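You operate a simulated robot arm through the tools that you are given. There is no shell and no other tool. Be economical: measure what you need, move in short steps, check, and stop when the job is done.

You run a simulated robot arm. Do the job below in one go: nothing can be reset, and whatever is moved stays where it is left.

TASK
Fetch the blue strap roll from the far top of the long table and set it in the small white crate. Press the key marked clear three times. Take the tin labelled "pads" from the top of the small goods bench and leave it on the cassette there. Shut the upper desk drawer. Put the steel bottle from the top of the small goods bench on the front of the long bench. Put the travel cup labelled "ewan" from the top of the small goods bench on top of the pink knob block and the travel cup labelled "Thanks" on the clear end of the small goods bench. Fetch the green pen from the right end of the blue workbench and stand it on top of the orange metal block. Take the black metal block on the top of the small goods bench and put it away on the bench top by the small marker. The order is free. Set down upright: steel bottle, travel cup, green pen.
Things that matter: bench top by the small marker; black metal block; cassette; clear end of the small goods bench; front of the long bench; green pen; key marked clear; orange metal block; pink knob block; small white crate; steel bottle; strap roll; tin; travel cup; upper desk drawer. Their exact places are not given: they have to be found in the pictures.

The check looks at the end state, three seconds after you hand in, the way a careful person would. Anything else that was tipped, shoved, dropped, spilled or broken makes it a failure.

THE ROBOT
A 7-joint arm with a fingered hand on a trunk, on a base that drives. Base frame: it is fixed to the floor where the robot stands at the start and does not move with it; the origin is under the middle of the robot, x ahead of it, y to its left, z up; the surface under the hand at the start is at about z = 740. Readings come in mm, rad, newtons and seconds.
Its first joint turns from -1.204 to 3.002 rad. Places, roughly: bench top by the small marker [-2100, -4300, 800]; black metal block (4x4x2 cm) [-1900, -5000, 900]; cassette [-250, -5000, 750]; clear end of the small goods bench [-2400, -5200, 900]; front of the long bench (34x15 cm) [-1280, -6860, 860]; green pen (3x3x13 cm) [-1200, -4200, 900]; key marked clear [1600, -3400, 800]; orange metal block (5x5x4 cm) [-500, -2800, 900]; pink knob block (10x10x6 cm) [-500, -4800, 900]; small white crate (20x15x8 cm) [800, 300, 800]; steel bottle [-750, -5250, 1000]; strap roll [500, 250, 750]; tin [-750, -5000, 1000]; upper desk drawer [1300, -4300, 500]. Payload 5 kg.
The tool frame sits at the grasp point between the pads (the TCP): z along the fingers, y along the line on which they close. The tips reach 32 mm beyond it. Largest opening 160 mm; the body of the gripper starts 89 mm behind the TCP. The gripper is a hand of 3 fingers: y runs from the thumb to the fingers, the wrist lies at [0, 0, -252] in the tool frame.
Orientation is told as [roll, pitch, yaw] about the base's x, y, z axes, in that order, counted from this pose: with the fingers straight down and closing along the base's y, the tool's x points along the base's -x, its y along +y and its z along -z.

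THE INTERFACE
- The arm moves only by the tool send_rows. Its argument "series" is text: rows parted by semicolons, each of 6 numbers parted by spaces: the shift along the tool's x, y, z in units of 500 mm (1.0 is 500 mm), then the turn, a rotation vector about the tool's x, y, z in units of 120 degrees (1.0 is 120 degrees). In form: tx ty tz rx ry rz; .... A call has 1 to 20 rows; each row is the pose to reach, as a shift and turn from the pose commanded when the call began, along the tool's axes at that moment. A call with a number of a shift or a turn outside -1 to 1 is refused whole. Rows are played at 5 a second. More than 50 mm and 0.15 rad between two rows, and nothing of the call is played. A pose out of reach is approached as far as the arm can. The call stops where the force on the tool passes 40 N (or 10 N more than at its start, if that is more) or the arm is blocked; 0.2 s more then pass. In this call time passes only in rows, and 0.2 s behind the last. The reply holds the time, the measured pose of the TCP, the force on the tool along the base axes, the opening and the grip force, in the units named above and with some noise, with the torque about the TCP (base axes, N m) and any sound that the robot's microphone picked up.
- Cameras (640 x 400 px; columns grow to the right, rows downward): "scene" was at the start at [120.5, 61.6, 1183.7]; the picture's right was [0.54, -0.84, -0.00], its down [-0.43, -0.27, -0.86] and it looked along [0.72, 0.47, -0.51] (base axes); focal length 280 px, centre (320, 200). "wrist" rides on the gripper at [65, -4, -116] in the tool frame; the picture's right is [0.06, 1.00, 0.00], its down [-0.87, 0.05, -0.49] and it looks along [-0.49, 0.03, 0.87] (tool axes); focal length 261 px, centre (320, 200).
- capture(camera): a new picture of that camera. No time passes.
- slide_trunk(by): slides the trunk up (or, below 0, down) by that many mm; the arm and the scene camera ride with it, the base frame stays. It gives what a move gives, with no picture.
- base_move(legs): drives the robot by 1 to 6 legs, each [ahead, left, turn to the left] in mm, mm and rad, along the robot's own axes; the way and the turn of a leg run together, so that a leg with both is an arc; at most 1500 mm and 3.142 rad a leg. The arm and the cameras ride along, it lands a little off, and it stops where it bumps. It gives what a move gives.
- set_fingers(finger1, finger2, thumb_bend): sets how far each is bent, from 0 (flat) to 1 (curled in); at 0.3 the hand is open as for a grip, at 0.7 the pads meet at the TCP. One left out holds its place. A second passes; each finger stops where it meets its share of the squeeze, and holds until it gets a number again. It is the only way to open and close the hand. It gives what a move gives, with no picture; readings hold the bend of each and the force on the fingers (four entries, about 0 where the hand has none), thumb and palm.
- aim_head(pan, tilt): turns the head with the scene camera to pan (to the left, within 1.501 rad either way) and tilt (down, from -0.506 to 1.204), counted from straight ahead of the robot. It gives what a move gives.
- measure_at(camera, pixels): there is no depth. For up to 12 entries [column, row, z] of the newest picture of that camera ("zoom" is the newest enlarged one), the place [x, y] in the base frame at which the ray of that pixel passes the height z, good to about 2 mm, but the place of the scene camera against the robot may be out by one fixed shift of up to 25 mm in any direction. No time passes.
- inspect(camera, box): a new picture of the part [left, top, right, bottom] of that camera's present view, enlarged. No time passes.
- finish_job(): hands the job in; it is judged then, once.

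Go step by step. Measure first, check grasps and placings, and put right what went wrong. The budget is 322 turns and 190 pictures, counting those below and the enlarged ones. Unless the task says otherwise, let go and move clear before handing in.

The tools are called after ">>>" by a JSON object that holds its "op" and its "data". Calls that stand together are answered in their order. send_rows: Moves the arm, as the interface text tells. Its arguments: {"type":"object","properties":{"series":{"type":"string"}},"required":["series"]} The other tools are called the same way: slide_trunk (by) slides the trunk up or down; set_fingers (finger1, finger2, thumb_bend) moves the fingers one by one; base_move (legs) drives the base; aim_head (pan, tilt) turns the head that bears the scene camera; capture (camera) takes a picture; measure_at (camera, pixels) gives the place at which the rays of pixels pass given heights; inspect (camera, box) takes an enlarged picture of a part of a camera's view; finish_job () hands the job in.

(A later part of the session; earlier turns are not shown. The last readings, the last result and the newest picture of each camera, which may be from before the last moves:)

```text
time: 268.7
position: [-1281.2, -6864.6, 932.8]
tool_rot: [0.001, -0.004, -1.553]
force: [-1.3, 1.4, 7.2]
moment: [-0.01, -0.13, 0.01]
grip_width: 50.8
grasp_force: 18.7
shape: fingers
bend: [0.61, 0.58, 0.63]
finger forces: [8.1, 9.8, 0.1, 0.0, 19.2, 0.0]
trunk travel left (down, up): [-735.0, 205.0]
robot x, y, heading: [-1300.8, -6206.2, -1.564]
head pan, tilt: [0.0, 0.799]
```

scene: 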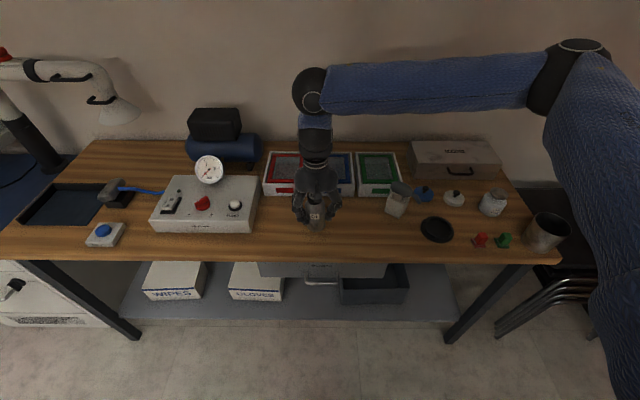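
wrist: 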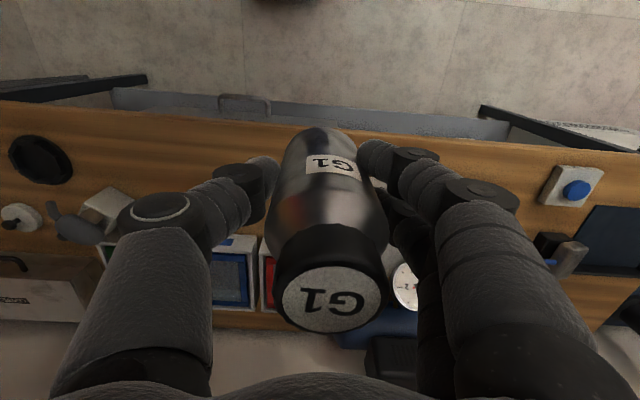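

Contact at 933. Release and lift.

>>> {"op": "set_fingers", "data": {"finger1": 0.48, "finger2": 0.48, "thumb_bend": 0.48}}

>>> {"op": "send_rows", "data": {"series": "0 0 -0.04 0 0 0;0 0 -0.12 0 0 0;0 0 -0.21 0 0 0;0 0 -0.3 0 0 0;0 0 -0.39 0 0 0;0.08 0 -0.44 0 0 0;0.17 0 -0.44 0 0 0;0.26 0 -0.44 0 0 0"}}

>>> {"op": "inspect", "data": {"camera": "scene", "box": [240, 130, 420, 270]}}

```text
time: 269.7
position: [-1280.4, -6864.2, 932.3]
tool_rot: [-0.002, 0.0, -1.55]
force: [0.3, 0.3, 0.2]
moment: [0.02, 0.02, -0.04]
grip_width: 94.5
grasp_force: 0.0
shape: fingers
bend: [0.48, 0.48, 0.48]
finger forces: [0.0, 0.0, 0.0, 0.0, 0.1, 0.0]
trunk travel left (down, up): [-735.0, 205.0]
robot x, y, heading: [-1298.0, -6202.7, -1.56]
head pan, tilt: [0.0, 0.799]
```

```text
time: 271.5
position: [-1284.5, -6732.3, 1153.7]
tool_rot: [-0.001, -0.001, -1.552]
force: [0.0, -0.3, 0.0]
moment: [-0.02, 0.0, -0.01]
grip_width: 94.9
grasp_force: 0.2
shape: fingers
bend: [0.48, 0.48, 0.48]
finger forces: [0.0, 0.1, 0.1, 0.1, 0.1, 0.1]
trunk travel left (down, up): [-735.0, 205.0]
robot x, y, heading: [-1300.8, -6204.9, -1.565]
head pan, tilt: [0.0, 0.799]
```

```text
2.86 times, centred on (330, 200) of scene
```

zoom: 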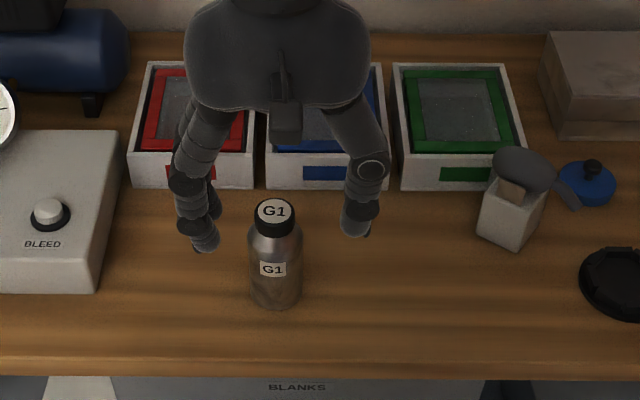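

The bottle stands on the front of the long bench. Now restore the pot: drive around to the bench's right end, facing −x, with the pot about 560 mm ahead.

>>> {"op": "base_move", "data": {"legs": [[0, 0, 1.57], [1400, 0, 0], [390, 0, 0], [0, 740, 0]]}}

>>> {"op": "base_move", "data": {"legs": [[0, 0, 1.57], [0, 0, 1.57]]}}

>>> {"op": "aim_head", "data": {"pan": 0.0, "tilt": 0.9}}

>>> {"op": "capture", "data": {"camera": "scene"}}

```text
time: 287.9
position: [976.2, -5382.7, 1153.1]
tool_rot: [-0.001, -0.002, 0.042]
force: [0.3, 1.2, 0.4]
moment: [0.02, 0.0, 0.02]
grip_width: 95.0
grasp_force: 0.0
shape: fingers
bend: [0.48, 0.48, 0.48]
finger forces: [0.1, 0.1, 0.0, 0.0, 0.0, 0.0]
trunk travel left (down, up): [-735.0, 205.0]
robot x, y, heading: [448.3, -5408.7, 0.035]
head pan, tilt: [0.0, 0.799]
```

```text
time: 296.0
position: [-82.1, -5429.5, 1152.9]
tool_rot: [-0.001, -0.003, -3.109]
force: [0.1, -0.4, 0.1]
moment: [0.03, 0.0, 0.01]
grip_width: 94.9
grasp_force: 0.0
shape: fingers
bend: [0.48, 0.48, 0.48]
finger forces: [0.0, 0.1, 0.0, 0.0, 0.0, 0.1]
trunk travel left (down, up): [-735.0, 205.0]
robot x, y, heading: [447.4, -5406.3, -3.12]
head pan, tilt: [0.0, 0.799]
```

```text
time: 296.6
position: [-82.1, -5429.2, 1154.1]
tool_rot: [-0.001, -0.002, -3.109]
force: [0.1, 0.8, 0.1]
moment: [-0.01, 0.0, 0.0]
grip_width: 95.0
grasp_force: 0.0
shape: fingers
bend: [0.48, 0.48, 0.48]
finger forces: [0.0, 0.0, 0.0, 0.0, 0.0, 0.1]
trunk travel left (down, up): [-735.0, 205.0]
robot x, y, heading: [448.3, -5410.1, -3.115]
head pan, tilt: [0.0, 0.901]
```

```text
61 pictures are left
```

scene: 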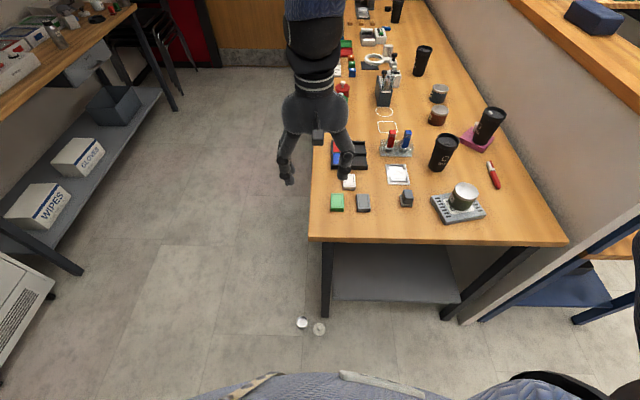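

>>> {"op": "measure_at", "data": {"camera": "scene", "pixels": [[302, 323, 25], [319, 328, 10], [309, 240, 870], [325, 315, 0], [302, 320, 45]]}}

>>> {"op": "inspect", "data": {"camera": "scene", "box": [280, 300, 350, 345]}}

```text
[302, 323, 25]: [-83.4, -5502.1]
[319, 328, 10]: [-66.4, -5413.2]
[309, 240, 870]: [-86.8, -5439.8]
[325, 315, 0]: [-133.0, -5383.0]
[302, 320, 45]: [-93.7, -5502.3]
```

```text
8.89 times, centred on (315, 322) of scene
```

zoom: 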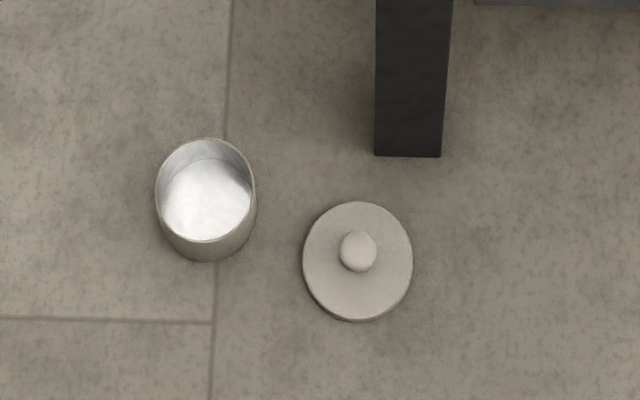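

Pull the hand toward me (x≈+40, y≈-5500), then lower the trunk.

>>> {"op": "send_rows", "data": {"series": "0.06 0.035 0 0 0 0;0.12 0.07 0 0 0 0;0.18 0.105 0 0 0 0;0.24 0.14 0 0 0 0"}}

>>> {"op": "slide_trunk", "data": {"by": -600}}

>>> {"op": "slide_trunk", "data": {"by": -133}}

>>> {"op": "send_rows", "data": {"series": "0 0 0.09 0 0 0;0 0 0.18 0 0 0;0 0 0.27 0 0 0;0 0 0.36 0 0 0;0 0 0.45 0 0 0;0 0 0.54 0 0 0"}}

```text
time: 297.6
position: [40.6, -5496.3, 1153.0]
tool_rot: [-0.002, -0.002, -3.112]
force: [0.4, -0.1, -0.8]
moment: [0.07, 0.03, 0.02]
grip_width: 94.8
grasp_force: 0.0
shape: fingers
bend: [0.48, 0.48, 0.48]
finger forces: [0.0, 0.0, 0.0, 0.0, 0.1, 0.0]
trunk travel left (down, up): [-735.0, 205.0]
robot x, y, heading: [448.7, -5411.5, -3.115]
head pan, tilt: [0.0, 0.901]
```

```text
refused: -600 is not a number from -400 to 400
```

```text
time: 299.2
position: [39.5, -5494.4, 1019.6]
tool_rot: [-0.001, -0.001, -3.108]
force: [0.6, -0.5, -0.2]
moment: [-0.02, -0.02, -0.03]
grip_width: 94.7
grasp_force: 0.0
shape: fingers
bend: [0.48, 0.48, 0.48]
finger forces: [0.0, 0.0, 0.1, 0.0, 0.0, 0.0]
trunk travel left (down, up): [-602.0, 338.0]
robot x, y, heading: [443.4, -5409.8, -3.122]
head pan, tilt: [0.0, 0.901]
```

```text
time: 300.6
position: [40.8, -5495.6, 751.8]
tool_rot: [-0.001, -0.002, -3.108]
force: [-0.2, 0.0, 0.1]
moment: [0.0, 0.03, 0.04]
grip_width: 94.9
grasp_force: 0.1
shape: fingers
bend: [0.48, 0.48, 0.48]
finger forces: [0.0, 0.1, 0.0, 0.0, 0.0, 0.0]
trunk travel left (down, up): [-602.0, 338.0]
robot x, y, heading: [448.5, -5409.5, -3.12]
head pan, tilt: [0.0, 0.901]
```

Good reach. Lower the trunk the rest in two steps and look from the wrist.

>>> {"op": "slide_trunk", "data": {"by": -400}}

>>> {"op": "slide_trunk", "data": {"by": -170}}

>>> {"op": "capture", "data": {"camera": "wrist"}}

```text
time: 303.5
position: [11.0, -5553.3, 459.8]
tool_rot: [0.033, -0.082, -3.115]
force: [4.8, -2.0, -3.0]
moment: [0.11, 0.49, -0.05]
grip_width: 95.5
grasp_force: 0.1
shape: fingers
bend: [0.48, 0.48, 0.48]
finger forces: [0.0, 0.0, 0.0, 0.0, 0.0, 0.1]
trunk travel left (down, up): [-277.0, 663.0]
robot x, y, heading: [438.6, -5437.6, -3.01]
head pan, tilt: [0.0, 0.901]
stopped: the arm was blocked; the commanded pose is now the measured one
```

```text
time: 303.9
position: [76.4, -5543.4, 336.1]
tool_rot: [0.054, 0.195, 3.119]
force: [-3.4, -1.8, -1.3]
moment: [0.2, -0.38, 0.03]
grip_width: 95.6
grasp_force: 0.1
shape: fingers
bend: [0.48, 0.48, 0.48]
finger forces: [0.0, 0.0, 0.0, 0.0, 0.1, 0.0]
trunk travel left (down, up): [-271.0, 669.0]
robot x, y, heading: [455.8, -5442.4, -3.033]
head pan, tilt: [0.0, 0.901]
stopped: the arm was blocked; the commanded pose is now the measured one
```

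```text
59 pictures are left
```

wrist: 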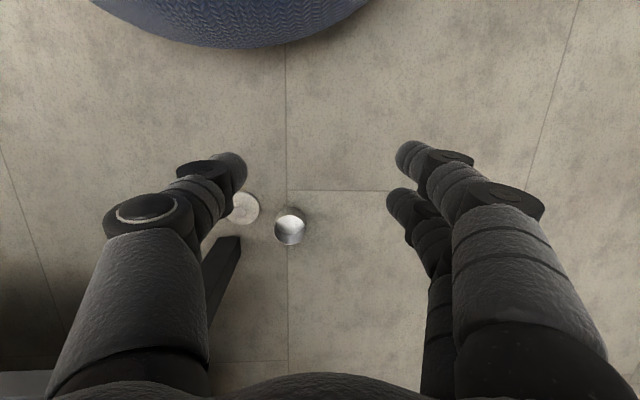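

The folded arm met the robot's own body. Extend the hand outward and straighten it, and back the base up 130 mm.

>>> {"op": "send_rows", "data": {"series": "-0.05 0 -0.03 -0.006 0.025 0;-0.1 0 -0.06 -0.013 0.05 0;-0.16 0 -0.06 -0.02 0.07 0;-0.22 0 -0.06 -0.026 0.093 0"}}

>>> {"op": "base_move", "data": {"legs": [[-150, 0, 0]]}}

```text
time: 304.2
position: [91.9, -5574.1, 234.9]
tool_rot: [0.081, 0.485, -3.072]
force: [-1.2, -0.7, 6.5]
moment: [0.14, 0.2, 0.05]
grip_width: 95.9
grasp_force: 0.1
shape: fingers
bend: [0.48, 0.48, 0.48]
finger forces: [0.0, 0.0, 0.0, 0.0, 0.0, 0.0]
trunk travel left (down, up): [-271.0, 669.0]
robot x, y, heading: [467.0, -5456.7, -3.019]
head pan, tilt: [0.0, 0.901]
stopped in row 1: the arm was blocked; the commanded pose is now the measured one
```

```text
time: 304.9
position: [117.1, -5570.2, 145.0]
tool_rot: [0.094, 0.664, -3.012]
force: [0.2, -0.8, 0.0]
moment: [-0.04, 0.0, 0.01]
grip_width: 94.9
grasp_force: 0.0
shape: fingers
bend: [0.48, 0.48, 0.48]
finger forces: [0.0, 0.0, 0.1, 0.0, 0.0, 0.0]
trunk travel left (down, up): [-271.0, 669.0]
robot x, y, heading: [485.1, -5449.4, -3.024]
head pan, tilt: [0.0, 0.901]
stopped in leg 1: the robot was blocked; the commanded pose is now the measured one
```

The arm is being pushed around; look before doing anything else.

>>> {"op": "aim_head", "data": {"pan": 0.0, "tilt": 1.0}}

>>> {"op": "capture", "data": {"camera": "scene"}}

```text
time: 305.6
position: [119.7, -5571.6, 145.7]
tool_rot: [0.088, 0.663, -3.019]
force: [-0.4, -0.6, 0.3]
moment: [-0.01, 0.02, 0.02]
grip_width: 95.3
grasp_force: 0.0
shape: fingers
bend: [0.48, 0.48, 0.48]
finger forces: [0.0, 0.0, 0.0, 0.1, 0.0, 0.0]
trunk travel left (down, up): [-271.0, 669.0]
robot x, y, heading: [487.1, -5449.5, -3.024]
head pan, tilt: [0.0, 1.0]
```

```text
58 pictures are left
```

scene: 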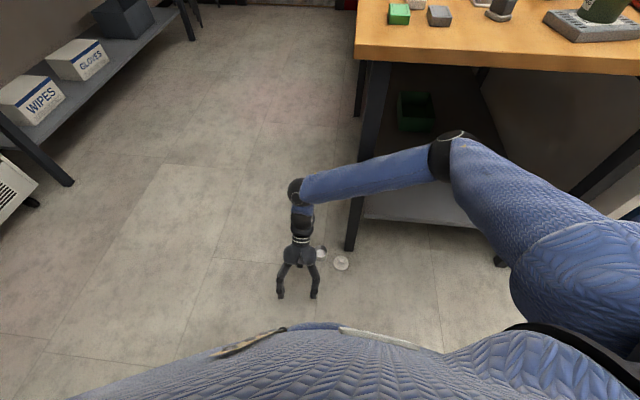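

The elbow seems to have come down against the bench end. Reverse: raise the trunk and re-check.

>>> {"op": "slide_trunk", "data": {"by": 200}}

>>> {"op": "capture", "data": {"camera": "scene"}}

```text
time: 306.7
position: [178.1, -5564.8, 190.6]
tool_rot: [0.061, 0.759, -3.031]
force: [-3.8, 0.0, 2.3]
moment: [0.09, 0.05, 0.14]
grip_width: 95.2
grasp_force: 0.0
shape: fingers
bend: [0.48, 0.48, 0.48]
finger forces: [0.1, 0.0, 0.0, 0.0, 0.1, 0.0]
trunk travel left (down, up): [-358.0, 582.0]
robot x, y, heading: [485.3, -5455.4, -3.018]
head pan, tilt: [0.0, 1.0]
stopped: the force on the tool passed its limit at 94 N (the readings are from after the stop); the commanded pose is now the measured one
```

```text
57 pictures are left
```

scene: 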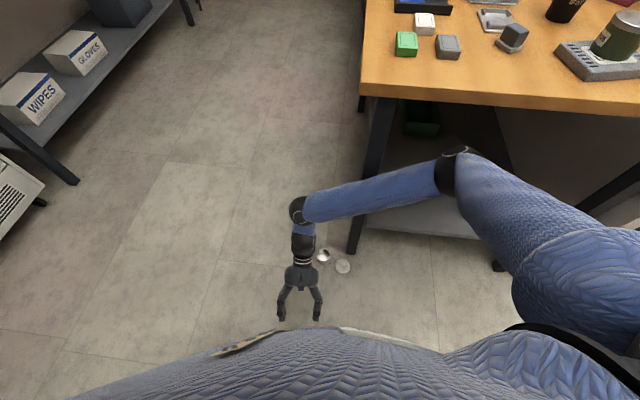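

The elbow is caught under the bench edge. Relieve the trunk slightly and turn the base right, which swings the elbow back out from under the bench.

>>> {"op": "slide_trunk", "data": {"by": -70}}

>>> {"op": "base_move", "data": {"legs": [[0, 0, -0.25]]}}

>>> {"op": "capture", "data": {"camera": "scene"}}

```text
time: 307.8
position: [178.5, -5562.6, 116.9]
tool_rot: [0.061, 0.759, -3.033]
force: [-9.0, -0.9, -2.3]
moment: [-0.14, 0.27, 0.54]
grip_width: 95.4
grasp_force: 0.1
shape: fingers
bend: [0.48, 0.48, 0.48]
finger forces: [0.0, 0.1, 0.0, 0.1, 0.1, 0.0]
trunk travel left (down, up): [-288.0, 652.0]
robot x, y, heading: [485.6, -5457.5, -3.017]
head pan, tilt: [0.0, 1.0]
```

```text
time: 309.1
position: [163.1, -5497.4, 118.3]
tool_rot: [0.069, 0.751, 3.037]
force: [-5.8, 2.6, 0.4]
moment: [0.08, 0.11, 0.44]
grip_width: 99.0
grasp_force: 0.1
shape: fingers
bend: [0.48, 0.48, 0.47]
finger forces: [0.0, 0.1, 0.0, 0.1, 0.0, 0.0]
trunk travel left (down, up): [-288.0, 652.0]
robot x, y, heading: [486.9, -5458.7, 3.034]
head pan, tilt: [0.0, 1.0]
stopped in leg 1: the force on the tool passed its limit at 70 N (the readings are from after the stop); the commanded pose is now the measured one
```

```text
56 pictures are left
```

scene: 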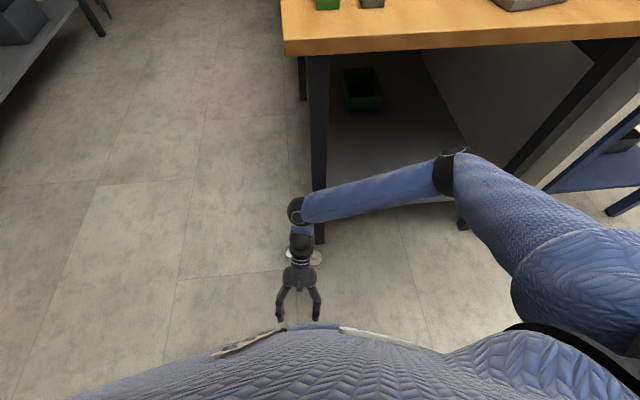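

Pull the hand back along its own axis (away from my base and up).

>>> {"op": "send_rows", "data": {"series": "0 0 -0.06 0 0 0;0 0 -0.12 0 0 0;0 0 -0.18 0 0 0;0 0 -0.24 0 0 0;0 0 -0.3 0 0 0"}}

>>> {"op": "base_move", "data": {"legs": [[0, 0, -0.3]]}}

>>> {"op": "capture", "data": {"camera": "scene"}}

```text
time: 309.4
position: [166.1, -5496.3, 119.6]
tool_rot: [0.067, 0.749, 3.044]
force: [-7.9, 2.2, -2.1]
moment: [-0.01, 0.32, 0.54]
grip_width: 96.7
grasp_force: 0.1
shape: fingers
bend: [0.48, 0.48, 0.48]
finger forces: [0.0, 0.0, 0.0, 0.0, 0.0, 0.0]
trunk travel left (down, up): [-288.0, 652.0]
robot x, y, heading: [486.2, -5455.3, 3.038]
head pan, tilt: [0.0, 1.0]
stopped in row 1: the force on the tool passed its limit at 62 N (the readings are from after the stop); the commanded pose is now the measured one
```

```text
time: 310.2
position: [165.3, -5495.7, 120.3]
tool_rot: [0.082, 0.739, 3.04]
force: [-5.5, 3.2, -0.1]
moment: [0.07, 0.15, 0.45]
grip_width: 99.5
grasp_force: 0.1
shape: fingers
bend: [0.48, 0.48, 0.47]
finger forces: [0.0, 0.0, 0.1, 0.0, 0.0, 0.1]
trunk travel left (down, up): [-288.0, 652.0]
robot x, y, heading: [486.6, -5458.5, 3.006]
head pan, tilt: [0.0, 1.0]
stopped in leg 1: the force on the tool passed its limit at 106 N (the readings are from after the stop); the commanded pose is now the measured one
```

```text
55 pictures are left
```

scene: 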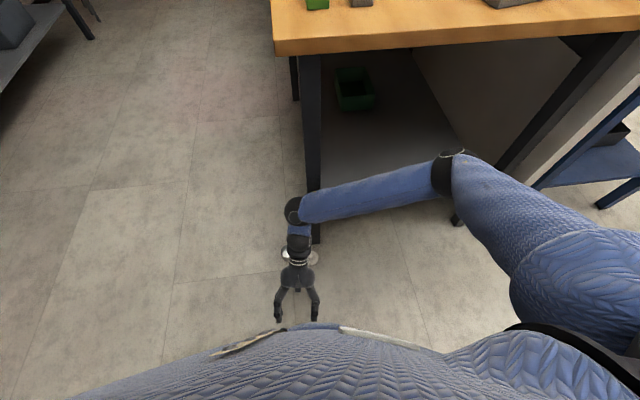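

The forearm is against the leg and the fingers against my base. Try backing the base away (+x).

>>> {"op": "base_move", "data": {"legs": [[-80, 0, 0]]}}

>>> {"op": "aim_head", "data": {"pan": -1.2, "tilt": 0.9}}

>>> {"op": "capture", "data": {"camera": "scene"}}

```text
time: 311.3
position: [244.9, -5505.9, 121.5]
tool_rot: [0.081, 0.74, 3.038]
force: [-5.9, 0.4, 0.8]
moment: [0.07, 0.15, 0.39]
grip_width: 95.5
grasp_force: 0.0
shape: fingers
bend: [0.48, 0.48, 0.48]
finger forces: [0.1, 0.1, 0.0, 0.0, 0.1, 0.0]
trunk travel left (down, up): [-288.0, 652.0]
robot x, y, heading: [566.6, -5468.5, 3.004]
head pan, tilt: [0.0, 1.0]
```

```text
time: 312.7
position: [244.3, -5505.5, 119.9]
tool_rot: [0.083, 0.74, 3.035]
force: [-1.7, 1.3, 0.0]
moment: [0.03, 0.08, 0.18]
grip_width: 95.6
grasp_force: 0.0
shape: fingers
bend: [0.48, 0.48, 0.48]
finger forces: [0.1, 0.0, 0.0, 0.0, 0.0, 0.0]
trunk travel left (down, up): [-288.0, 652.0]
robot x, y, heading: [566.7, -5466.2, 3.004]
head pan, tilt: [-1.201, 0.901]
```

```text
54 pictures are left
```

scene: 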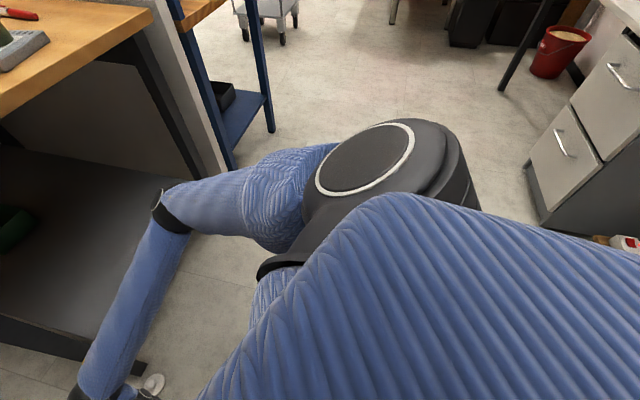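

Backing works. Back up further 150 mm.

>>> {"op": "base_move", "data": {"legs": [[-150, 0, 0]]}}

>>> {"op": "send_rows", "data": {"series": "0 0 -0.06 0 0.05 0;0 0 -0.12 0 0.1 0;0 0 -0.18 0 0.15 0;0 0 -0.24 0 0.2 0;0 0 -0.3 0 0.25 0;-0.04 0 -0.34 0 0.3 0;-0.1 0 -0.38 0 0.353 0"}}

```text
time: 314.0
position: [393.6, -5525.4, 121.5]
tool_rot: [0.082, 0.74, 3.037]
force: [-3.1, -0.4, 1.7]
moment: [0.09, 0.05, 0.17]
grip_width: 95.8
grasp_force: 0.0
shape: fingers
bend: [0.48, 0.48, 0.48]
finger forces: [0.0, 0.0, 0.0, 0.1, 0.1, 0.1]
trunk travel left (down, up): [-288.0, 652.0]
robot x, y, heading: [712.0, -5486.2, 3.0]
head pan, tilt: [-1.201, 0.901]
```

```text
time: 315.6
position: [268.8, -5499.6, 234.6]
tool_rot: [0.292, 1.359, -3.015]
force: [-0.4, -0.6, -0.3]
moment: [0.03, 0.02, 0.0]
grip_width: 95.5
grasp_force: 0.1
shape: fingers
bend: [0.48, 0.48, 0.48]
finger forces: [0.0, 0.0, 0.1, 0.0, 0.1, 0.0]
out of reach, approached as far as the arm can: row 7
trunk travel left (down, up): [-288.0, 652.0]
robot x, y, heading: [717.3, -5492.4, 3.0]
head pan, tilt: [-1.201, 0.901]
```

Wrong tilt sign; rotate back the other way while extending outward and up.

>>> {"op": "send_rows", "data": {"series": "0.05 0 -0.04 0 -0.065 0;0.1 0 -0.08 0 -0.13 0;0.15 0 -0.115 0 -0.195 0;0.2 0 -0.15 0 -0.26 0;0.25 0 -0.19 0 -0.325 0;0.3 0 -0.23 0 -0.39 0;0.35 0 -0.27 0 -0.455 0;0.4 0 -0.3 0 -0.52 0;0.44 0 -0.33 0 -0.585 0;0.47 0 -0.344 0 -0.645 0"}}

```text
time: 317.8
position: [152.3, -5461.5, 498.9]
tool_rot: [0.063, 0.017, 2.981]
force: [-0.7, -0.6, -0.1]
moment: [0.01, 0.03, -0.01]
grip_width: 95.4
grasp_force: 0.0
shape: fingers
bend: [0.48, 0.48, 0.48]
finger forces: [0.1, 0.1, 0.1, 0.0, 0.0, 0.1]
trunk travel left (down, up): [-288.0, 652.0]
robot x, y, heading: [717.6, -5487.7, 3.005]
head pan, tilt: [-1.201, 0.901]
```

Arm recovered. Check the floor and bench state ahead.

>>> {"op": "aim_head", "data": {"pan": 0.1, "tilt": 0.75}}

>>> {"op": "capture", "data": {"camera": "scene"}}

```text
time: 319.3
position: [152.3, -5462.1, 499.0]
tool_rot: [0.062, 0.017, 2.983]
force: [0.4, -0.3, -0.2]
moment: [0.04, 0.0, 0.03]
grip_width: 95.3
grasp_force: 0.2
shape: fingers
bend: [0.48, 0.48, 0.48]
finger forces: [0.0, 0.0, 0.1, 0.0, 0.1, 0.0]
trunk travel left (down, up): [-288.0, 652.0]
robot x, y, heading: [718.3, -5490.2, 3.005]
head pan, tilt: [0.099, 0.75]
```

```text
53 pictures are left
```

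scene: 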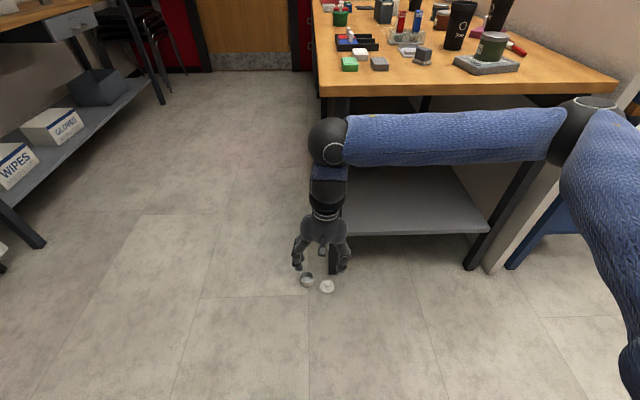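

Bench is undisturbed; pot and lid are still on the floor. Measure them and lower the trunk.

>>> {"op": "measure_at", "data": {"camera": "scene", "pixels": [[306, 281, 25], [327, 287, 10]]}}

>>> {"op": "slide_trunk", "data": {"by": -280}}

>>> {"op": "capture", "data": {"camera": "wrist"}}

```text
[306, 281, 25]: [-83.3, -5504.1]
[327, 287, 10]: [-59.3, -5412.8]
```

```text
time: 322.1
position: [151.3, -5461.9, 219.6]
tool_rot: [0.061, 0.019, 2.982]
force: [0.0, 0.1, -0.7]
moment: [-0.03, -0.01, -0.02]
grip_width: 95.5
grasp_force: 0.1
shape: fingers
bend: [0.48, 0.48, 0.48]
finger forces: [0.0, 0.0, 0.0, 0.1, 0.1, 0.0]
trunk travel left (down, up): [-8.0, 932.0]
robot x, y, heading: [717.6, -5487.9, 3.002]
head pan, tilt: [0.099, 0.75]
```

```text
52 pictures are left
```

wrist: 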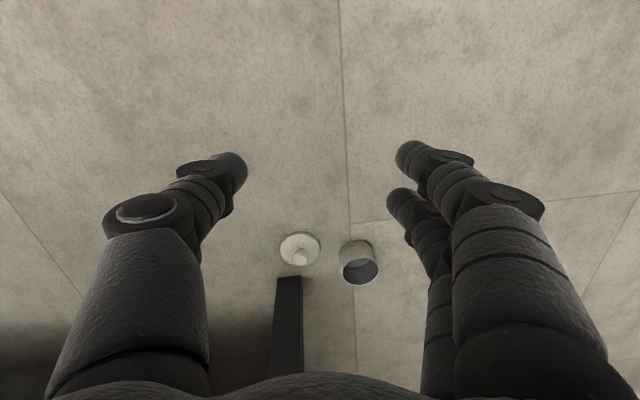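

>>> {"op": "measure_at", "data": {"camera": "wrist", "pixels": [[359, 270, 40], [359, 270, 35], [355, 248, 0], [300, 249, 8], [302, 255, 20]]}}

```text
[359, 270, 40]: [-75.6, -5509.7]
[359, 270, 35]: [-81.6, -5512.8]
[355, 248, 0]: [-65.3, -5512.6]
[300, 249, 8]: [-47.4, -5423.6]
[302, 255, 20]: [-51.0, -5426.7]
```

Move over the pot at z≈130.

>>> {"op": "send_rows", "data": {"series": "-0.074 0.028 0.0 -0.005 0 0;-0.148 0.056 0.02 -0.01 0 0;-0.222 0.084 0.05 -0.015 0 0;-0.296 0.112 0.09 -0.02 0 0;-0.37 0.14 0.13 -0.025 0 0;-0.444 0.169 0.16 -0.03 0 0"}}

>>> {"op": "capture", "data": {"camera": "wrist"}}

```text
time: 323.5
position: [-71.1, -5528.4, 146.0]
tool_rot: [0.127, 0.013, 3.006]
force: [-0.1, 0.4, 0.2]
moment: [0.02, -0.01, -0.01]
grip_width: 95.2
grasp_force: 0.0
shape: fingers
bend: [0.48, 0.48, 0.48]
finger forces: [0.0, 0.0, 0.0, 0.0, 0.0, 0.0]
trunk travel left (down, up): [-8.0, 932.0]
robot x, y, heading: [721.0, -5491.9, 3.013]
head pan, tilt: [0.099, 0.75]
```

```text
51 pictures are left
```

wrist: 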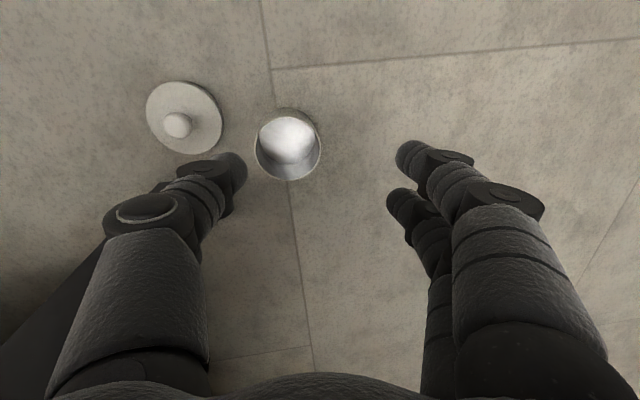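

Roll correction had the wrong sign; fix it (rx +0.06) and measure the pot.

>>> {"op": "measure_at", "data": {"camera": "wrist", "pixels": [[288, 146, 35], [288, 146, 42], [255, 146, 40], [321, 146, 40], [177, 124, 20], [184, 117, 8]]}}

>>> {"op": "send_rows", "data": {"series": "0 0 0 0.03 0 0;0 0 0 0.06 0 0"}}

```text
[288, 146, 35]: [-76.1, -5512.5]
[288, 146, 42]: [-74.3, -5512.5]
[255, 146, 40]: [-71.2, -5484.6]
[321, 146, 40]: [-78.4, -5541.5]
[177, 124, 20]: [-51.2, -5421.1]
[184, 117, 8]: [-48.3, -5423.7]
```

```text
time: 324.1
position: [-84.2, -5509.9, 139.5]
tool_rot: [-0.004, 0.018, 2.976]
force: [1.0, -0.3, -0.7]
moment: [-0.02, 0.0, -0.03]
grip_width: 95.5
grasp_force: 0.1
shape: fingers
bend: [0.48, 0.48, 0.48]
finger forces: [0.0, 0.0, 0.0, 0.0, 0.0, 0.1]
trunk travel left (down, up): [-8.0, 932.0]
robot x, y, heading: [709.9, -5489.7, 3.004]
head pan, tilt: [0.099, 0.75]
```

Pot centre (-75,-5512), ø57. Descend around it to z≈46 and grip.

>>> {"op": "send_rows", "data": {"series": "0.018 0.001 0.08 0 0 0;0.018 0.001 0.15 0 0 0;0.018 0.001 0.185 0 0 0"}}

>>> {"op": "set_fingers", "data": {"finger1": 0.68, "finger2": 0.68, "thumb_bend": 0.68}}

>>> {"op": "send_rows", "data": {"series": "0 0 -0.03 0 0 0;0 0 -0.1 0 0 0;0 0 -0.18 0 0 0"}}

>>> {"op": "capture", "data": {"camera": "wrist"}}

```text
time: 324.9
position: [-68.3, -5516.0, 49.5]
tool_rot: [0.0, 0.018, 2.979]
force: [1.1, -0.1, 10.2]
moment: [0.59, -0.09, -0.05]
grip_width: 96.2
grasp_force: 4.8
shape: fingers
bend: [0.48, 0.48, 0.48]
finger forces: [0.0, 0.0, 0.1, 0.1, 10.1, 0.0]
trunk travel left (down, up): [-8.0, 932.0]
robot x, y, heading: [716.7, -5487.3, 3.002]
head pan, tilt: [0.099, 0.75]
```

```text
time: 325.9
position: [-68.1, -5515.2, 47.7]
tool_rot: [-0.001, 0.021, 2.981]
force: [0.7, 0.2, 0.4]
moment: [0.0, 0.08, 0.0]
grip_width: 48.8
grasp_force: 17.0
shape: fingers
bend: [0.62, 0.58, 0.62]
finger forces: [7.0, 9.6, 0.0, 0.1, 17.4, 0.0]
trunk travel left (down, up): [-8.0, 932.0]
robot x, y, heading: [714.8, -5486.6, 3.011]
head pan, tilt: [0.099, 0.75]
```

```text
time: 326.7
position: [-71.6, -5516.1, 136.0]
tool_rot: [-0.004, 0.019, 2.98]
force: [0.3, -0.5, -2.3]
moment: [0.01, -0.02, -0.02]
grip_width: 48.7
grasp_force: 16.9
shape: fingers
bend: [0.62, 0.58, 0.62]
finger forces: [7.5, 9.6, 0.0, 0.0, 17.0, 0.0]
trunk travel left (down, up): [-8.0, 932.0]
robot x, y, heading: [714.7, -5489.4, 3.008]
head pan, tilt: [0.099, 0.75]
```

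```text
50 pictures are left
```

wrist: 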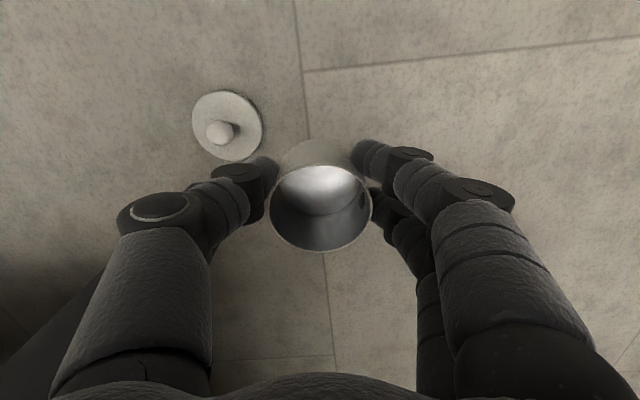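

Pot held. I'll set it back down here, put its lid on, then carry both together.

>>> {"op": "send_rows", "data": {"series": "0 0 0.08 0 0 0;0 0 0.15 0 0 0;0 0 0.174 0 0 0;0 0 0.18 0 0 0"}}

>>> {"op": "set_fingers", "data": {"finger1": 0.5, "finger2": 0.5, "thumb_bend": 0.52}}

>>> {"op": "send_rows", "data": {"series": "0 0 -0.08 0 0 0;0 0 -0.16 0 0 0;0 -0.06 -0.2 0 0 0;0 -0.12 -0.2 0 0 0;0.02 -0.17 -0.2 0 0 0"}}

>>> {"op": "capture", "data": {"camera": "wrist"}}

```text
time: 327.7
position: [-70.9, -5518.0, 48.1]
tool_rot: [-0.001, 0.019, 2.981]
force: [-0.3, -0.3, -0.2]
moment: [0.02, -0.02, 0.0]
grip_width: 48.5
grasp_force: 16.3
shape: fingers
bend: [0.62, 0.58, 0.62]
finger forces: [7.4, 9.5, 0.1, 0.1, 17.1, 0.1]
trunk travel left (down, up): [-8.0, 932.0]
robot x, y, heading: [712.7, -5488.5, 3.001]
head pan, tilt: [0.099, 0.75]
```

```text
time: 328.7
position: [-70.9, -5517.7, 48.6]
tool_rot: [-0.002, 0.019, 2.981]
force: [0.2, -0.3, -0.3]
moment: [0.01, -0.03, 0.01]
grip_width: 82.7
grasp_force: 0.0
shape: fingers
bend: [0.5, 0.5, 0.52]
finger forces: [0.0, 0.0, 0.0, 0.1, 0.2, 0.0]
trunk travel left (down, up): [-8.0, 932.0]
robot x, y, heading: [718.1, -5489.6, 3.008]
head pan, tilt: [0.099, 0.75]
```

```text
time: 329.9
position: [-47.4, -5442.2, 150.0]
tool_rot: [-0.005, 0.018, 2.991]
force: [0.1, 1.1, 0.5]
moment: [-0.03, -0.02, 0.01]
grip_width: 83.0
grasp_force: 0.0
shape: fingers
bend: [0.5, 0.5, 0.52]
finger forces: [0.1, 0.0, 0.0, 0.1, 0.0, 0.1]
trunk travel left (down, up): [-8.0, 932.0]
robot x, y, heading: [714.4, -5489.4, 3.012]
head pan, tilt: [0.099, 0.75]
```

```text
49 pictures are left
```

wrist: 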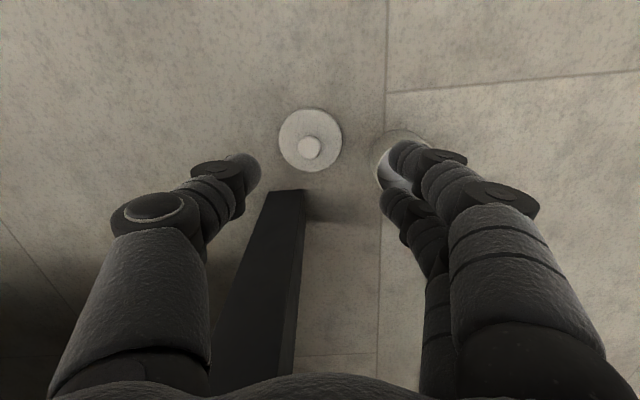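

>>> {"op": "measure_at", "data": {"camera": "wrist", "pixels": [[309, 147, 20], [309, 147, 28], [310, 141, 8], [400, 158, 42], [399, 150, 20]]}}

>>> {"op": "set_fingers", "data": {"finger1": 0.6, "finger2": 0.6, "thumb_bend": 0.6}}

```text
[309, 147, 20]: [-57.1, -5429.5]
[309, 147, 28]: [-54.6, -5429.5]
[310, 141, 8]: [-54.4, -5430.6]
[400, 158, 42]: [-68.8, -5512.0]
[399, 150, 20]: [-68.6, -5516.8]
```

```text
time: 330.9
position: [-46.9, -5440.1, 148.8]
tool_rot: [-0.004, 0.017, 2.991]
force: [-1.2, -0.4, -0.9]
moment: [-0.06, 0.0, -0.02]
grip_width: 48.3
grasp_force: 0.1
shape: fingers
bend: [0.6, 0.6, 0.6]
finger forces: [0.0, 0.0, 0.0, 0.1, 0.1, 0.0]
trunk travel left (down, up): [-8.0, 932.0]
robot x, y, heading: [718.3, -5490.3, 3.005]
head pan, tilt: [0.099, 0.75]
```

>>> {"op": "send_rows", "data": {"series": "-0.021 -0.017 0.06 0 0 0;-0.021 -0.017 0.13 0 0 0;-0.021 -0.017 0.18 0 0 0;-0.021 -0.017 0.206 0 0 0"}}

>>> {"op": "set_fingers", "data": {"finger1": 0.78, "finger2": 0.78, "thumb_bend": 0.78}}

>>> {"op": "send_rows", "data": {"series": "0 0 -0.03 0 0 0;0 0 -0.1 0 0 0;0 0 -0.18 0 0 0"}}

>>> {"op": "capture", "data": {"camera": "wrist"}}

```text
time: 332.1
position: [-51.9, -5485.7, 47.4]
tool_rot: [0.004, 0.017, 3.049]
force: [4.5, 2.0, 30.6]
moment: [1.06, -0.19, -0.18]
grip_width: 46.3
grasp_force: 14.4
shape: fingers
bend: [0.6, 0.6, 0.62]
finger forces: [0.0, 0.0, 0.0, 0.0, 30.0, 0.0]
trunk travel left (down, up): [-8.0, 932.0]
robot x, y, heading: [715.1, -5503.3, 3.045]
head pan, tilt: [0.099, 0.75]
stopped in row 4: the arm was blocked; the commanded pose is now the measured one
```

```text
time: 333.1
position: [-51.5, -5485.1, 46.3]
tool_rot: [0.004, 0.018, 3.051]
force: [0.2, -0.2, 0.2]
moment: [0.0, 0.01, -0.02]
grip_width: 3.1
grasp_force: 10.0
shape: fingers
bend: [0.75, 0.72, 0.75]
finger forces: [0.0, 7.2, 0.0, 0.1, 12.5, 0.0]
trunk travel left (down, up): [-8.0, 932.0]
robot x, y, heading: [714.2, -5500.9, 3.045]
head pan, tilt: [0.099, 0.75]
```

```text
time: 333.9
position: [-57.2, -5477.4, 138.8]
tool_rot: [0.005, 0.018, 3.039]
force: [0.5, 0.2, -2.8]
moment: [0.02, -0.05, -0.01]
grip_width: 2.9
grasp_force: 11.0
shape: fingers
bend: [0.75, 0.72, 0.76]
finger forces: [0.1, 8.2, 0.0, 0.0, 13.8, 0.1]
trunk travel left (down, up): [-8.0, 932.0]
robot x, y, heading: [712.5, -5501.9, 3.047]
head pan, tilt: [0.099, 0.75]
```

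```text
48 pictures are left
```

wrist: 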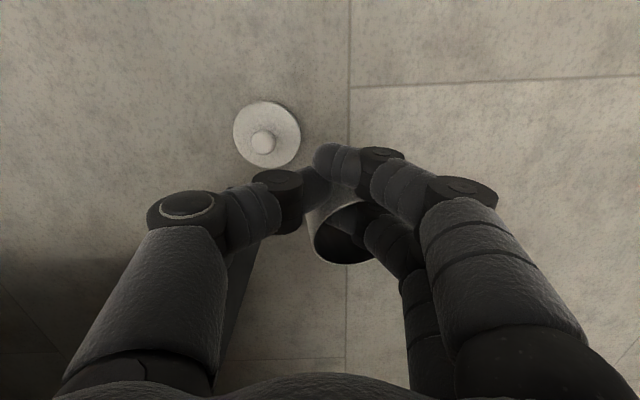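

I pinched the pot's rim instead (the thumb pressed on the lid and slid). Set the pot back down a bit farther from the lid, then retry the lid at a higher TCP.

>>> {"op": "send_rows", "data": {"series": "0 0.06 0 0 0 0;0 0.12 0.04 0 0 0;0 0.12 0.1 0 0 0;0 0.12 0.15 0 0 0;0 0.12 0.178 0 0 0"}}

>>> {"op": "set_fingers", "data": {"finger1": 0.6, "finger2": 0.6, "thumb_bend": 0.6}}

>>> {"op": "send_rows", "data": {"series": "0 0 -0.08 0 0 0;0 0 -0.16 0 0 0;0 -0.06 -0.2 0 0 0;0 -0.13 -0.2 0 0 0;0 -0.2 -0.2 0 0 0"}}

>>> {"op": "capture", "data": {"camera": "wrist"}}

```text
time: 335.1
position: [-59.3, -5541.3, 47.6]
tool_rot: [0.005, 0.018, 3.044]
force: [0.3, 0.3, 0.0]
moment: [-0.02, -0.01, 0.01]
grip_width: 3.1
grasp_force: 11.6
shape: fingers
bend: [0.75, 0.73, 0.76]
finger forces: [0.0, 8.6, 0.1, 0.0, 14.8, 0.1]
trunk travel left (down, up): [-8.0, 932.0]
robot x, y, heading: [712.6, -5501.4, 3.049]
head pan, tilt: [0.099, 0.75]
```

```text
time: 336.1
position: [-58.3, -5542.4, 47.4]
tool_rot: [0.003, 0.018, 3.045]
force: [0.3, 0.2, -0.8]
moment: [-0.01, 0.02, 0.01]
grip_width: 47.2
grasp_force: 0.5
shape: fingers
bend: [0.6, 0.6, 0.6]
finger forces: [0.2, 0.2, 0.0, 0.1, 0.1, 0.0]
trunk travel left (down, up): [-8.0, 932.0]
robot x, y, heading: [713.7, -5501.9, 3.046]
head pan, tilt: [0.099, 0.75]
```

```text
time: 337.3
position: [-47.9, -5448.6, 149.5]
tool_rot: [0.004, 0.016, 3.056]
force: [0.4, 0.2, 0.4]
moment: [0.0, -0.04, 0.01]
grip_width: 47.3
grasp_force: 0.1
shape: fingers
bend: [0.6, 0.6, 0.6]
finger forces: [0.0, 0.0, 0.0, 0.0, 0.0, 0.0]
trunk travel left (down, up): [-8.0, 932.0]
robot x, y, heading: [714.1, -5502.5, 3.045]
head pan, tilt: [0.099, 0.75]
```

```text
47 pictures are left
```

wrist: 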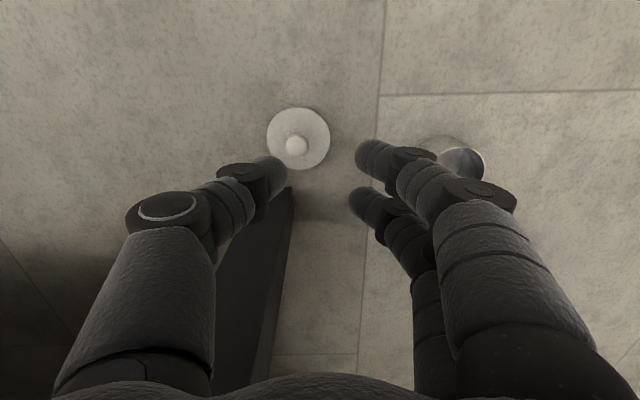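

>>> {"op": "measure_at", "data": {"camera": "wrist", "pixels": [[297, 146, 22], [298, 139, 8], [461, 160, 42], [285, 188, 60], [289, 188, 20]]}}

```text
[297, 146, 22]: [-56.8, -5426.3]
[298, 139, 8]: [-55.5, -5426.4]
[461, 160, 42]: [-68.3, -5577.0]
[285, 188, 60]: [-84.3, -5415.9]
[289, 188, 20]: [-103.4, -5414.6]
```

Retry with TCP at z≈62.

>>> {"op": "send_rows", "data": {"series": "-0.02 -0.042 0.05 0 0 0;-0.02 -0.042 0.1 0 0 0;-0.02 -0.042 0.15 0 0 0;-0.02 -0.042 0.172 0 0 0"}}

>>> {"op": "capture", "data": {"camera": "wrist"}}

```text
time: 338.5
position: [-54.6, -5487.9, 61.9]
tool_rot: [0.011, 0.018, 3.117]
force: [0.1, 0.3, -0.7]
moment: [-0.01, 0.0, 0.02]
grip_width: 47.4
grasp_force: 0.1
shape: fingers
bend: [0.6, 0.6, 0.6]
finger forces: [0.0, 0.1, 0.0, 0.0, 0.1, 0.0]
trunk travel left (down, up): [-8.0, 932.0]
robot x, y, heading: [712.2, -5518.9, 3.094]
head pan, tilt: [0.099, 0.75]
stopped in row 4: the arm was blocked; the commanded pose is now the measured one
```

```text
46 pictures are left
```

wrist: 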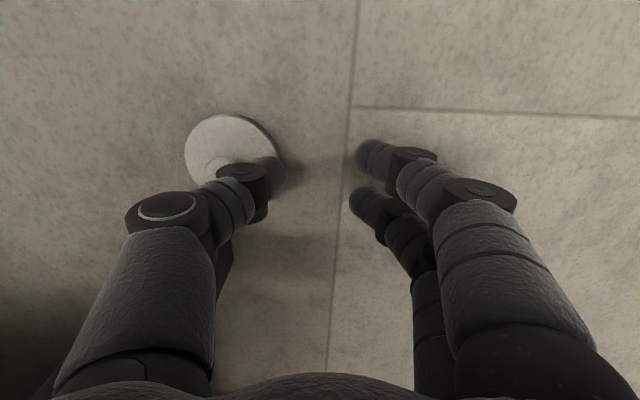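

The elbow is hitting the bench side from this stance. Lift, retract, and re-approach facing +y from the south, where the elbow side is free.

>>> {"op": "send_rows", "data": {"series": "0 0 -0.09 0 0 0;0 0 -0.18 0 0 0;0.08 0 -0.22 0 0 0;0.17 0 -0.22 0 0 0;0.26 0 -0.22 0 0 0;0.35 0 -0.22 0 0 0"}}

>>> {"op": "slide_trunk", "data": {"by": 250}}

```text
time: 339.9
position: [118.2, -5488.3, 178.4]
tool_rot: [0.011, 0.015, 3.112]
force: [0.2, -0.1, -0.2]
moment: [-0.01, -0.02, 0.0]
grip_width: 47.3
grasp_force: 0.1
shape: fingers
bend: [0.6, 0.6, 0.6]
finger forces: [0.1, 0.0, 0.1, 0.0, 0.1, 0.0]
trunk travel left (down, up): [-8.0, 932.0]
robot x, y, heading: [713.1, -5518.7, 3.088]
head pan, tilt: [0.099, 0.75]
```

```text
time: 342.5
position: [117.8, -5487.2, 428.0]
tool_rot: [0.01, 0.015, 3.112]
force: [0.2, 0.0, 0.2]
moment: [0.0, 0.01, 0.0]
grip_width: 47.3
grasp_force: 0.2
shape: fingers
bend: [0.6, 0.6, 0.6]
finger forces: [0.1, 0.0, 0.1, 0.0, 0.0, 0.0]
trunk travel left (down, up): [-258.0, 682.0]
robot x, y, heading: [712.0, -5519.1, 3.088]
head pan, tilt: [0.099, 0.75]
```

>>> {"op": "base_move", "data": {"legs": [[0, 570, 0.05], [0, 0, -1.57], [0, 650, 0]]}}

>>> {"op": "capture", "data": {"camera": "wrist"}}

```text
time: 352.8
position: [49.8, -5495.1, 429.2]
tool_rot: [0.011, 0.017, 1.587]
force: [-0.6, -0.6, -0.6]
moment: [0.0, 0.01, -0.01]
grip_width: 47.6
grasp_force: 0.1
shape: fingers
bend: [0.6, 0.6, 0.6]
finger forces: [0.0, 0.0, 0.0, 0.1, 0.0, 0.1]
trunk travel left (down, up): [-258.0, 682.0]
robot x, y, heading: [47.0, -6089.1, 1.563]
head pan, tilt: [0.099, 0.75]
```

```text
45 pictures are left
```

wrist: 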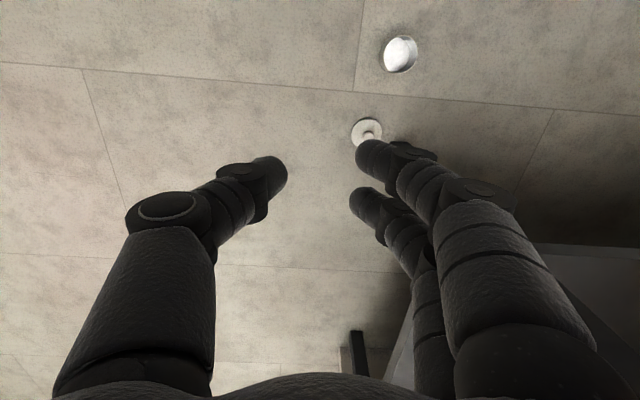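

>>> {"op": "measure_at", "data": {"camera": "wrist", "pixels": [[366, 132, 20], [366, 128, 8], [400, 57, 42]]}}

>>> {"op": "slide_trunk", "data": {"by": -200}}

```text
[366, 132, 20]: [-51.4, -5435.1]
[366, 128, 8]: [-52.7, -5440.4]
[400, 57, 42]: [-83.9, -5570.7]
```

```text
time: 355.0
position: [49.9, -5496.3, 228.6]
tool_rot: [0.011, 0.016, 1.586]
force: [0.7, 0.5, 0.8]
moment: [0.02, 0.0, -0.01]
grip_width: 47.4
grasp_force: 0.0
shape: fingers
bend: [0.6, 0.6, 0.6]
finger forces: [0.0, 0.0, 0.1, 0.0, 0.0, 0.0]
trunk travel left (down, up): [-58.0, 882.0]
robot x, y, heading: [47.3, -6094.6, 1.564]
head pan, tilt: [0.099, 0.75]
```

Rotate the hand 45° so fingers stay clear of the leg, and move above the lid.

>>> {"op": "send_rows", "data": {"series": "-0.02 0.034 0.03 0 0 -0.062;-0.04 0.068 0.06 0 0 -0.124;-0.06 0.102 0.09 0 0 -0.186;-0.08 0.136 0.12 0 0 -0.248;-0.1 0.17 0.15 0 0 -0.31;-0.12 0.206 0.18 0 0 -0.373"}}

>>> {"op": "capture", "data": {"camera": "wrist"}}

```text
time: 356.4
position: [-54.6, -5437.6, 139.6]
tool_rot: [0.02, 0.004, 2.367]
force: [0.0, -0.6, -0.4]
moment: [-0.01, 0.01, -0.01]
grip_width: 47.3
grasp_force: 0.1
shape: fingers
bend: [0.6, 0.6, 0.6]
finger forces: [0.1, 0.0, 0.1, 0.1, 0.0, 0.1]
trunk travel left (down, up): [-58.0, 882.0]
robot x, y, heading: [45.0, -6089.0, 1.563]
head pan, tilt: [0.099, 0.75]
```

```text
44 pictures are left
```

wrist: 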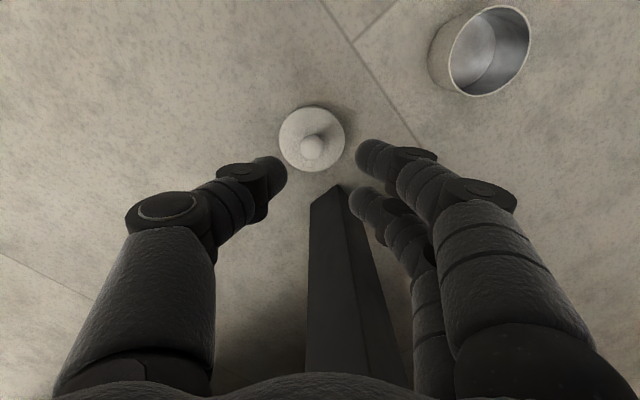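

>>> {"op": "measure_at", "data": {"camera": "wrist", "pixels": [[312, 147, 22], [312, 138, 8], [483, 50, 42]]}}

```text
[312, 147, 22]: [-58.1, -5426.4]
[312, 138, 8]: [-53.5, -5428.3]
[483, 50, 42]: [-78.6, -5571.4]
```

>>> {"op": "send_rows", "data": {"series": "-0.018 -0.012 0.05 0 0 0;-0.018 -0.012 0.1 0 0 0;-0.018 -0.012 0.14 0 0 0;-0.018 -0.012 0.157 0 0 0"}}

>>> {"op": "capture", "data": {"camera": "wrist"}}

```text
time: 357.4
position: [-56.7, -5430.7, 59.8]
tool_rot: [0.019, 0.002, 2.368]
force: [0.3, -0.4, 0.0]
moment: [-0.02, 0.02, 0.02]
grip_width: 47.4
grasp_force: 0.1
shape: fingers
bend: [0.6, 0.6, 0.6]
finger forces: [0.0, 0.1, 0.0, 0.0, 0.0, 0.1]
trunk travel left (down, up): [-58.0, 882.0]
robot x, y, heading: [46.9, -6092.7, 1.56]
head pan, tilt: [0.099, 0.75]
```

```text
43 pictures are left
```

wrist: 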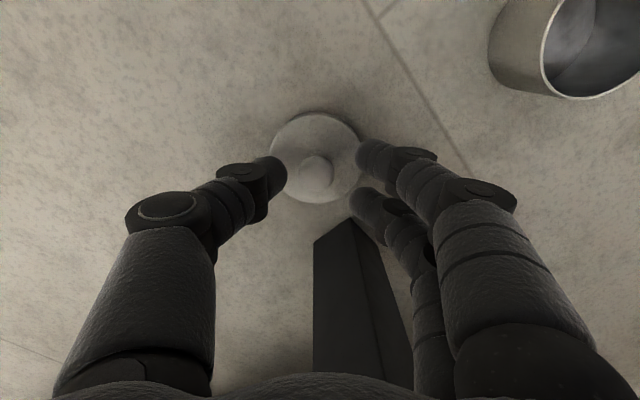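

Lower 9 mm more and close on the knob.

>>> {"op": "send_rows", "data": {"series": "0 0 0.009 0 0 0;0 0 0.018 0 0 0"}}

>>> {"op": "set_fingers", "data": {"finger1": 0.8, "finger2": 0.8, "thumb_bend": 0.75}}

>>> {"op": "send_rows", "data": {"series": "0 0 -0.02 0 0 0;0 0 -0.08 0 0 0;0 0 -0.16 0 0 0"}}

>>> {"op": "capture", "data": {"camera": "wrist"}}

```text
time: 358.0
position: [-58.4, -5427.2, 50.4]
tool_rot: [0.017, 0.002, 2.37]
force: [-1.3, -0.3, 0.2]
moment: [-0.03, 0.0, -0.02]
grip_width: 47.3
grasp_force: 0.0
shape: fingers
bend: [0.6, 0.6, 0.6]
finger forces: [0.0, 0.0, 0.0, 0.0, 0.0, 0.0]
trunk travel left (down, up): [-58.0, 882.0]
robot x, y, heading: [44.2, -6091.2, 1.565]
head pan, tilt: [0.099, 0.75]
```

```text
time: 359.0
position: [-58.7, -5429.3, 50.3]
tool_rot: [0.019, 0.002, 2.37]
force: [0.1, 1.5, 0.3]
moment: [0.0, -0.01, 0.03]
grip_width: 20.8
grasp_force: 15.0
shape: fingers
bend: [0.7, 0.71, 0.69]
finger forces: [7.3, 7.3, 0.0, 0.1, 16.1, 0.1]
trunk travel left (down, up): [-58.0, 882.0]
robot x, y, heading: [47.6, -6087.1, 1.563]
head pan, tilt: [0.099, 0.75]
```

```text
time: 359.8
position: [-58.6, -5429.4, 130.2]
tool_rot: [0.019, 0.003, 2.366]
force: [0.4, 0.1, 0.6]
moment: [0.01, 0.02, -0.01]
grip_width: 20.3
grasp_force: 15.6
shape: fingers
bend: [0.7, 0.71, 0.69]
finger forces: [7.6, 7.7, 0.0, 0.1, 16.0, 0.0]
trunk travel left (down, up): [-58.0, 882.0]
robot x, y, heading: [49.0, -6094.2, 1.561]
head pan, tilt: [0.099, 0.75]
```

```text
42 pictures are left
```

wrist: 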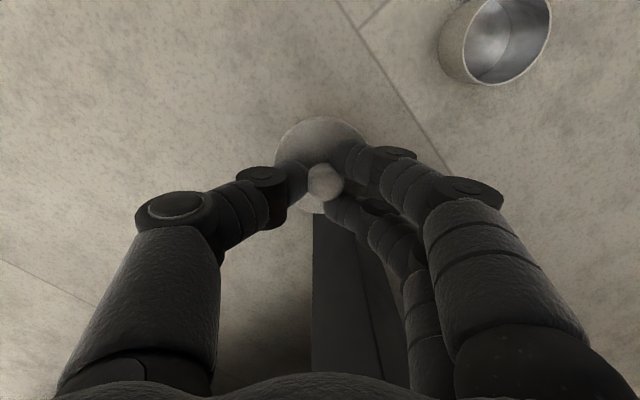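

Lid held by its knob. Move above the pot and measure its rim from there.

>>> {"op": "send_rows", "data": {"series": "0.04 0.055 0 0 0 0;0.08 0.11 0 0 0 0;0.11 0.16 0 0 0 0"}}

>>> {"op": "capture", "data": {"camera": "wrist"}}

```text
time: 360.6
position: [-70.7, -5524.2, 131.8]
tool_rot: [0.019, 0.004, 2.368]
force: [-0.2, -0.3, -1.7]
moment: [0.01, 0.02, -0.04]
grip_width: 20.3
grasp_force: 16.0
shape: fingers
bend: [0.7, 0.71, 0.69]
finger forces: [7.4, 7.9, 0.0, 0.0, 16.0, 0.0]
trunk travel left (down, up): [-58.0, 882.0]
robot x, y, heading: [45.9, -6092.0, 1.564]
head pan, tilt: [0.099, 0.75]
```

```text
41 pictures are left
```

wrist: 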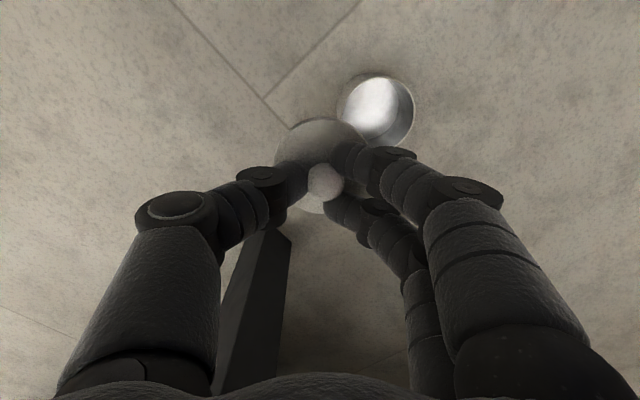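

>>> {"op": "measure_at", "data": {"camera": "wrist", "pixels": [[379, 111, 42], [414, 108, 42], [375, 76, 42]]}}

```text
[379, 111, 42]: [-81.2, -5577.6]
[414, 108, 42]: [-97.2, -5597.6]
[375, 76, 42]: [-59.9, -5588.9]
```

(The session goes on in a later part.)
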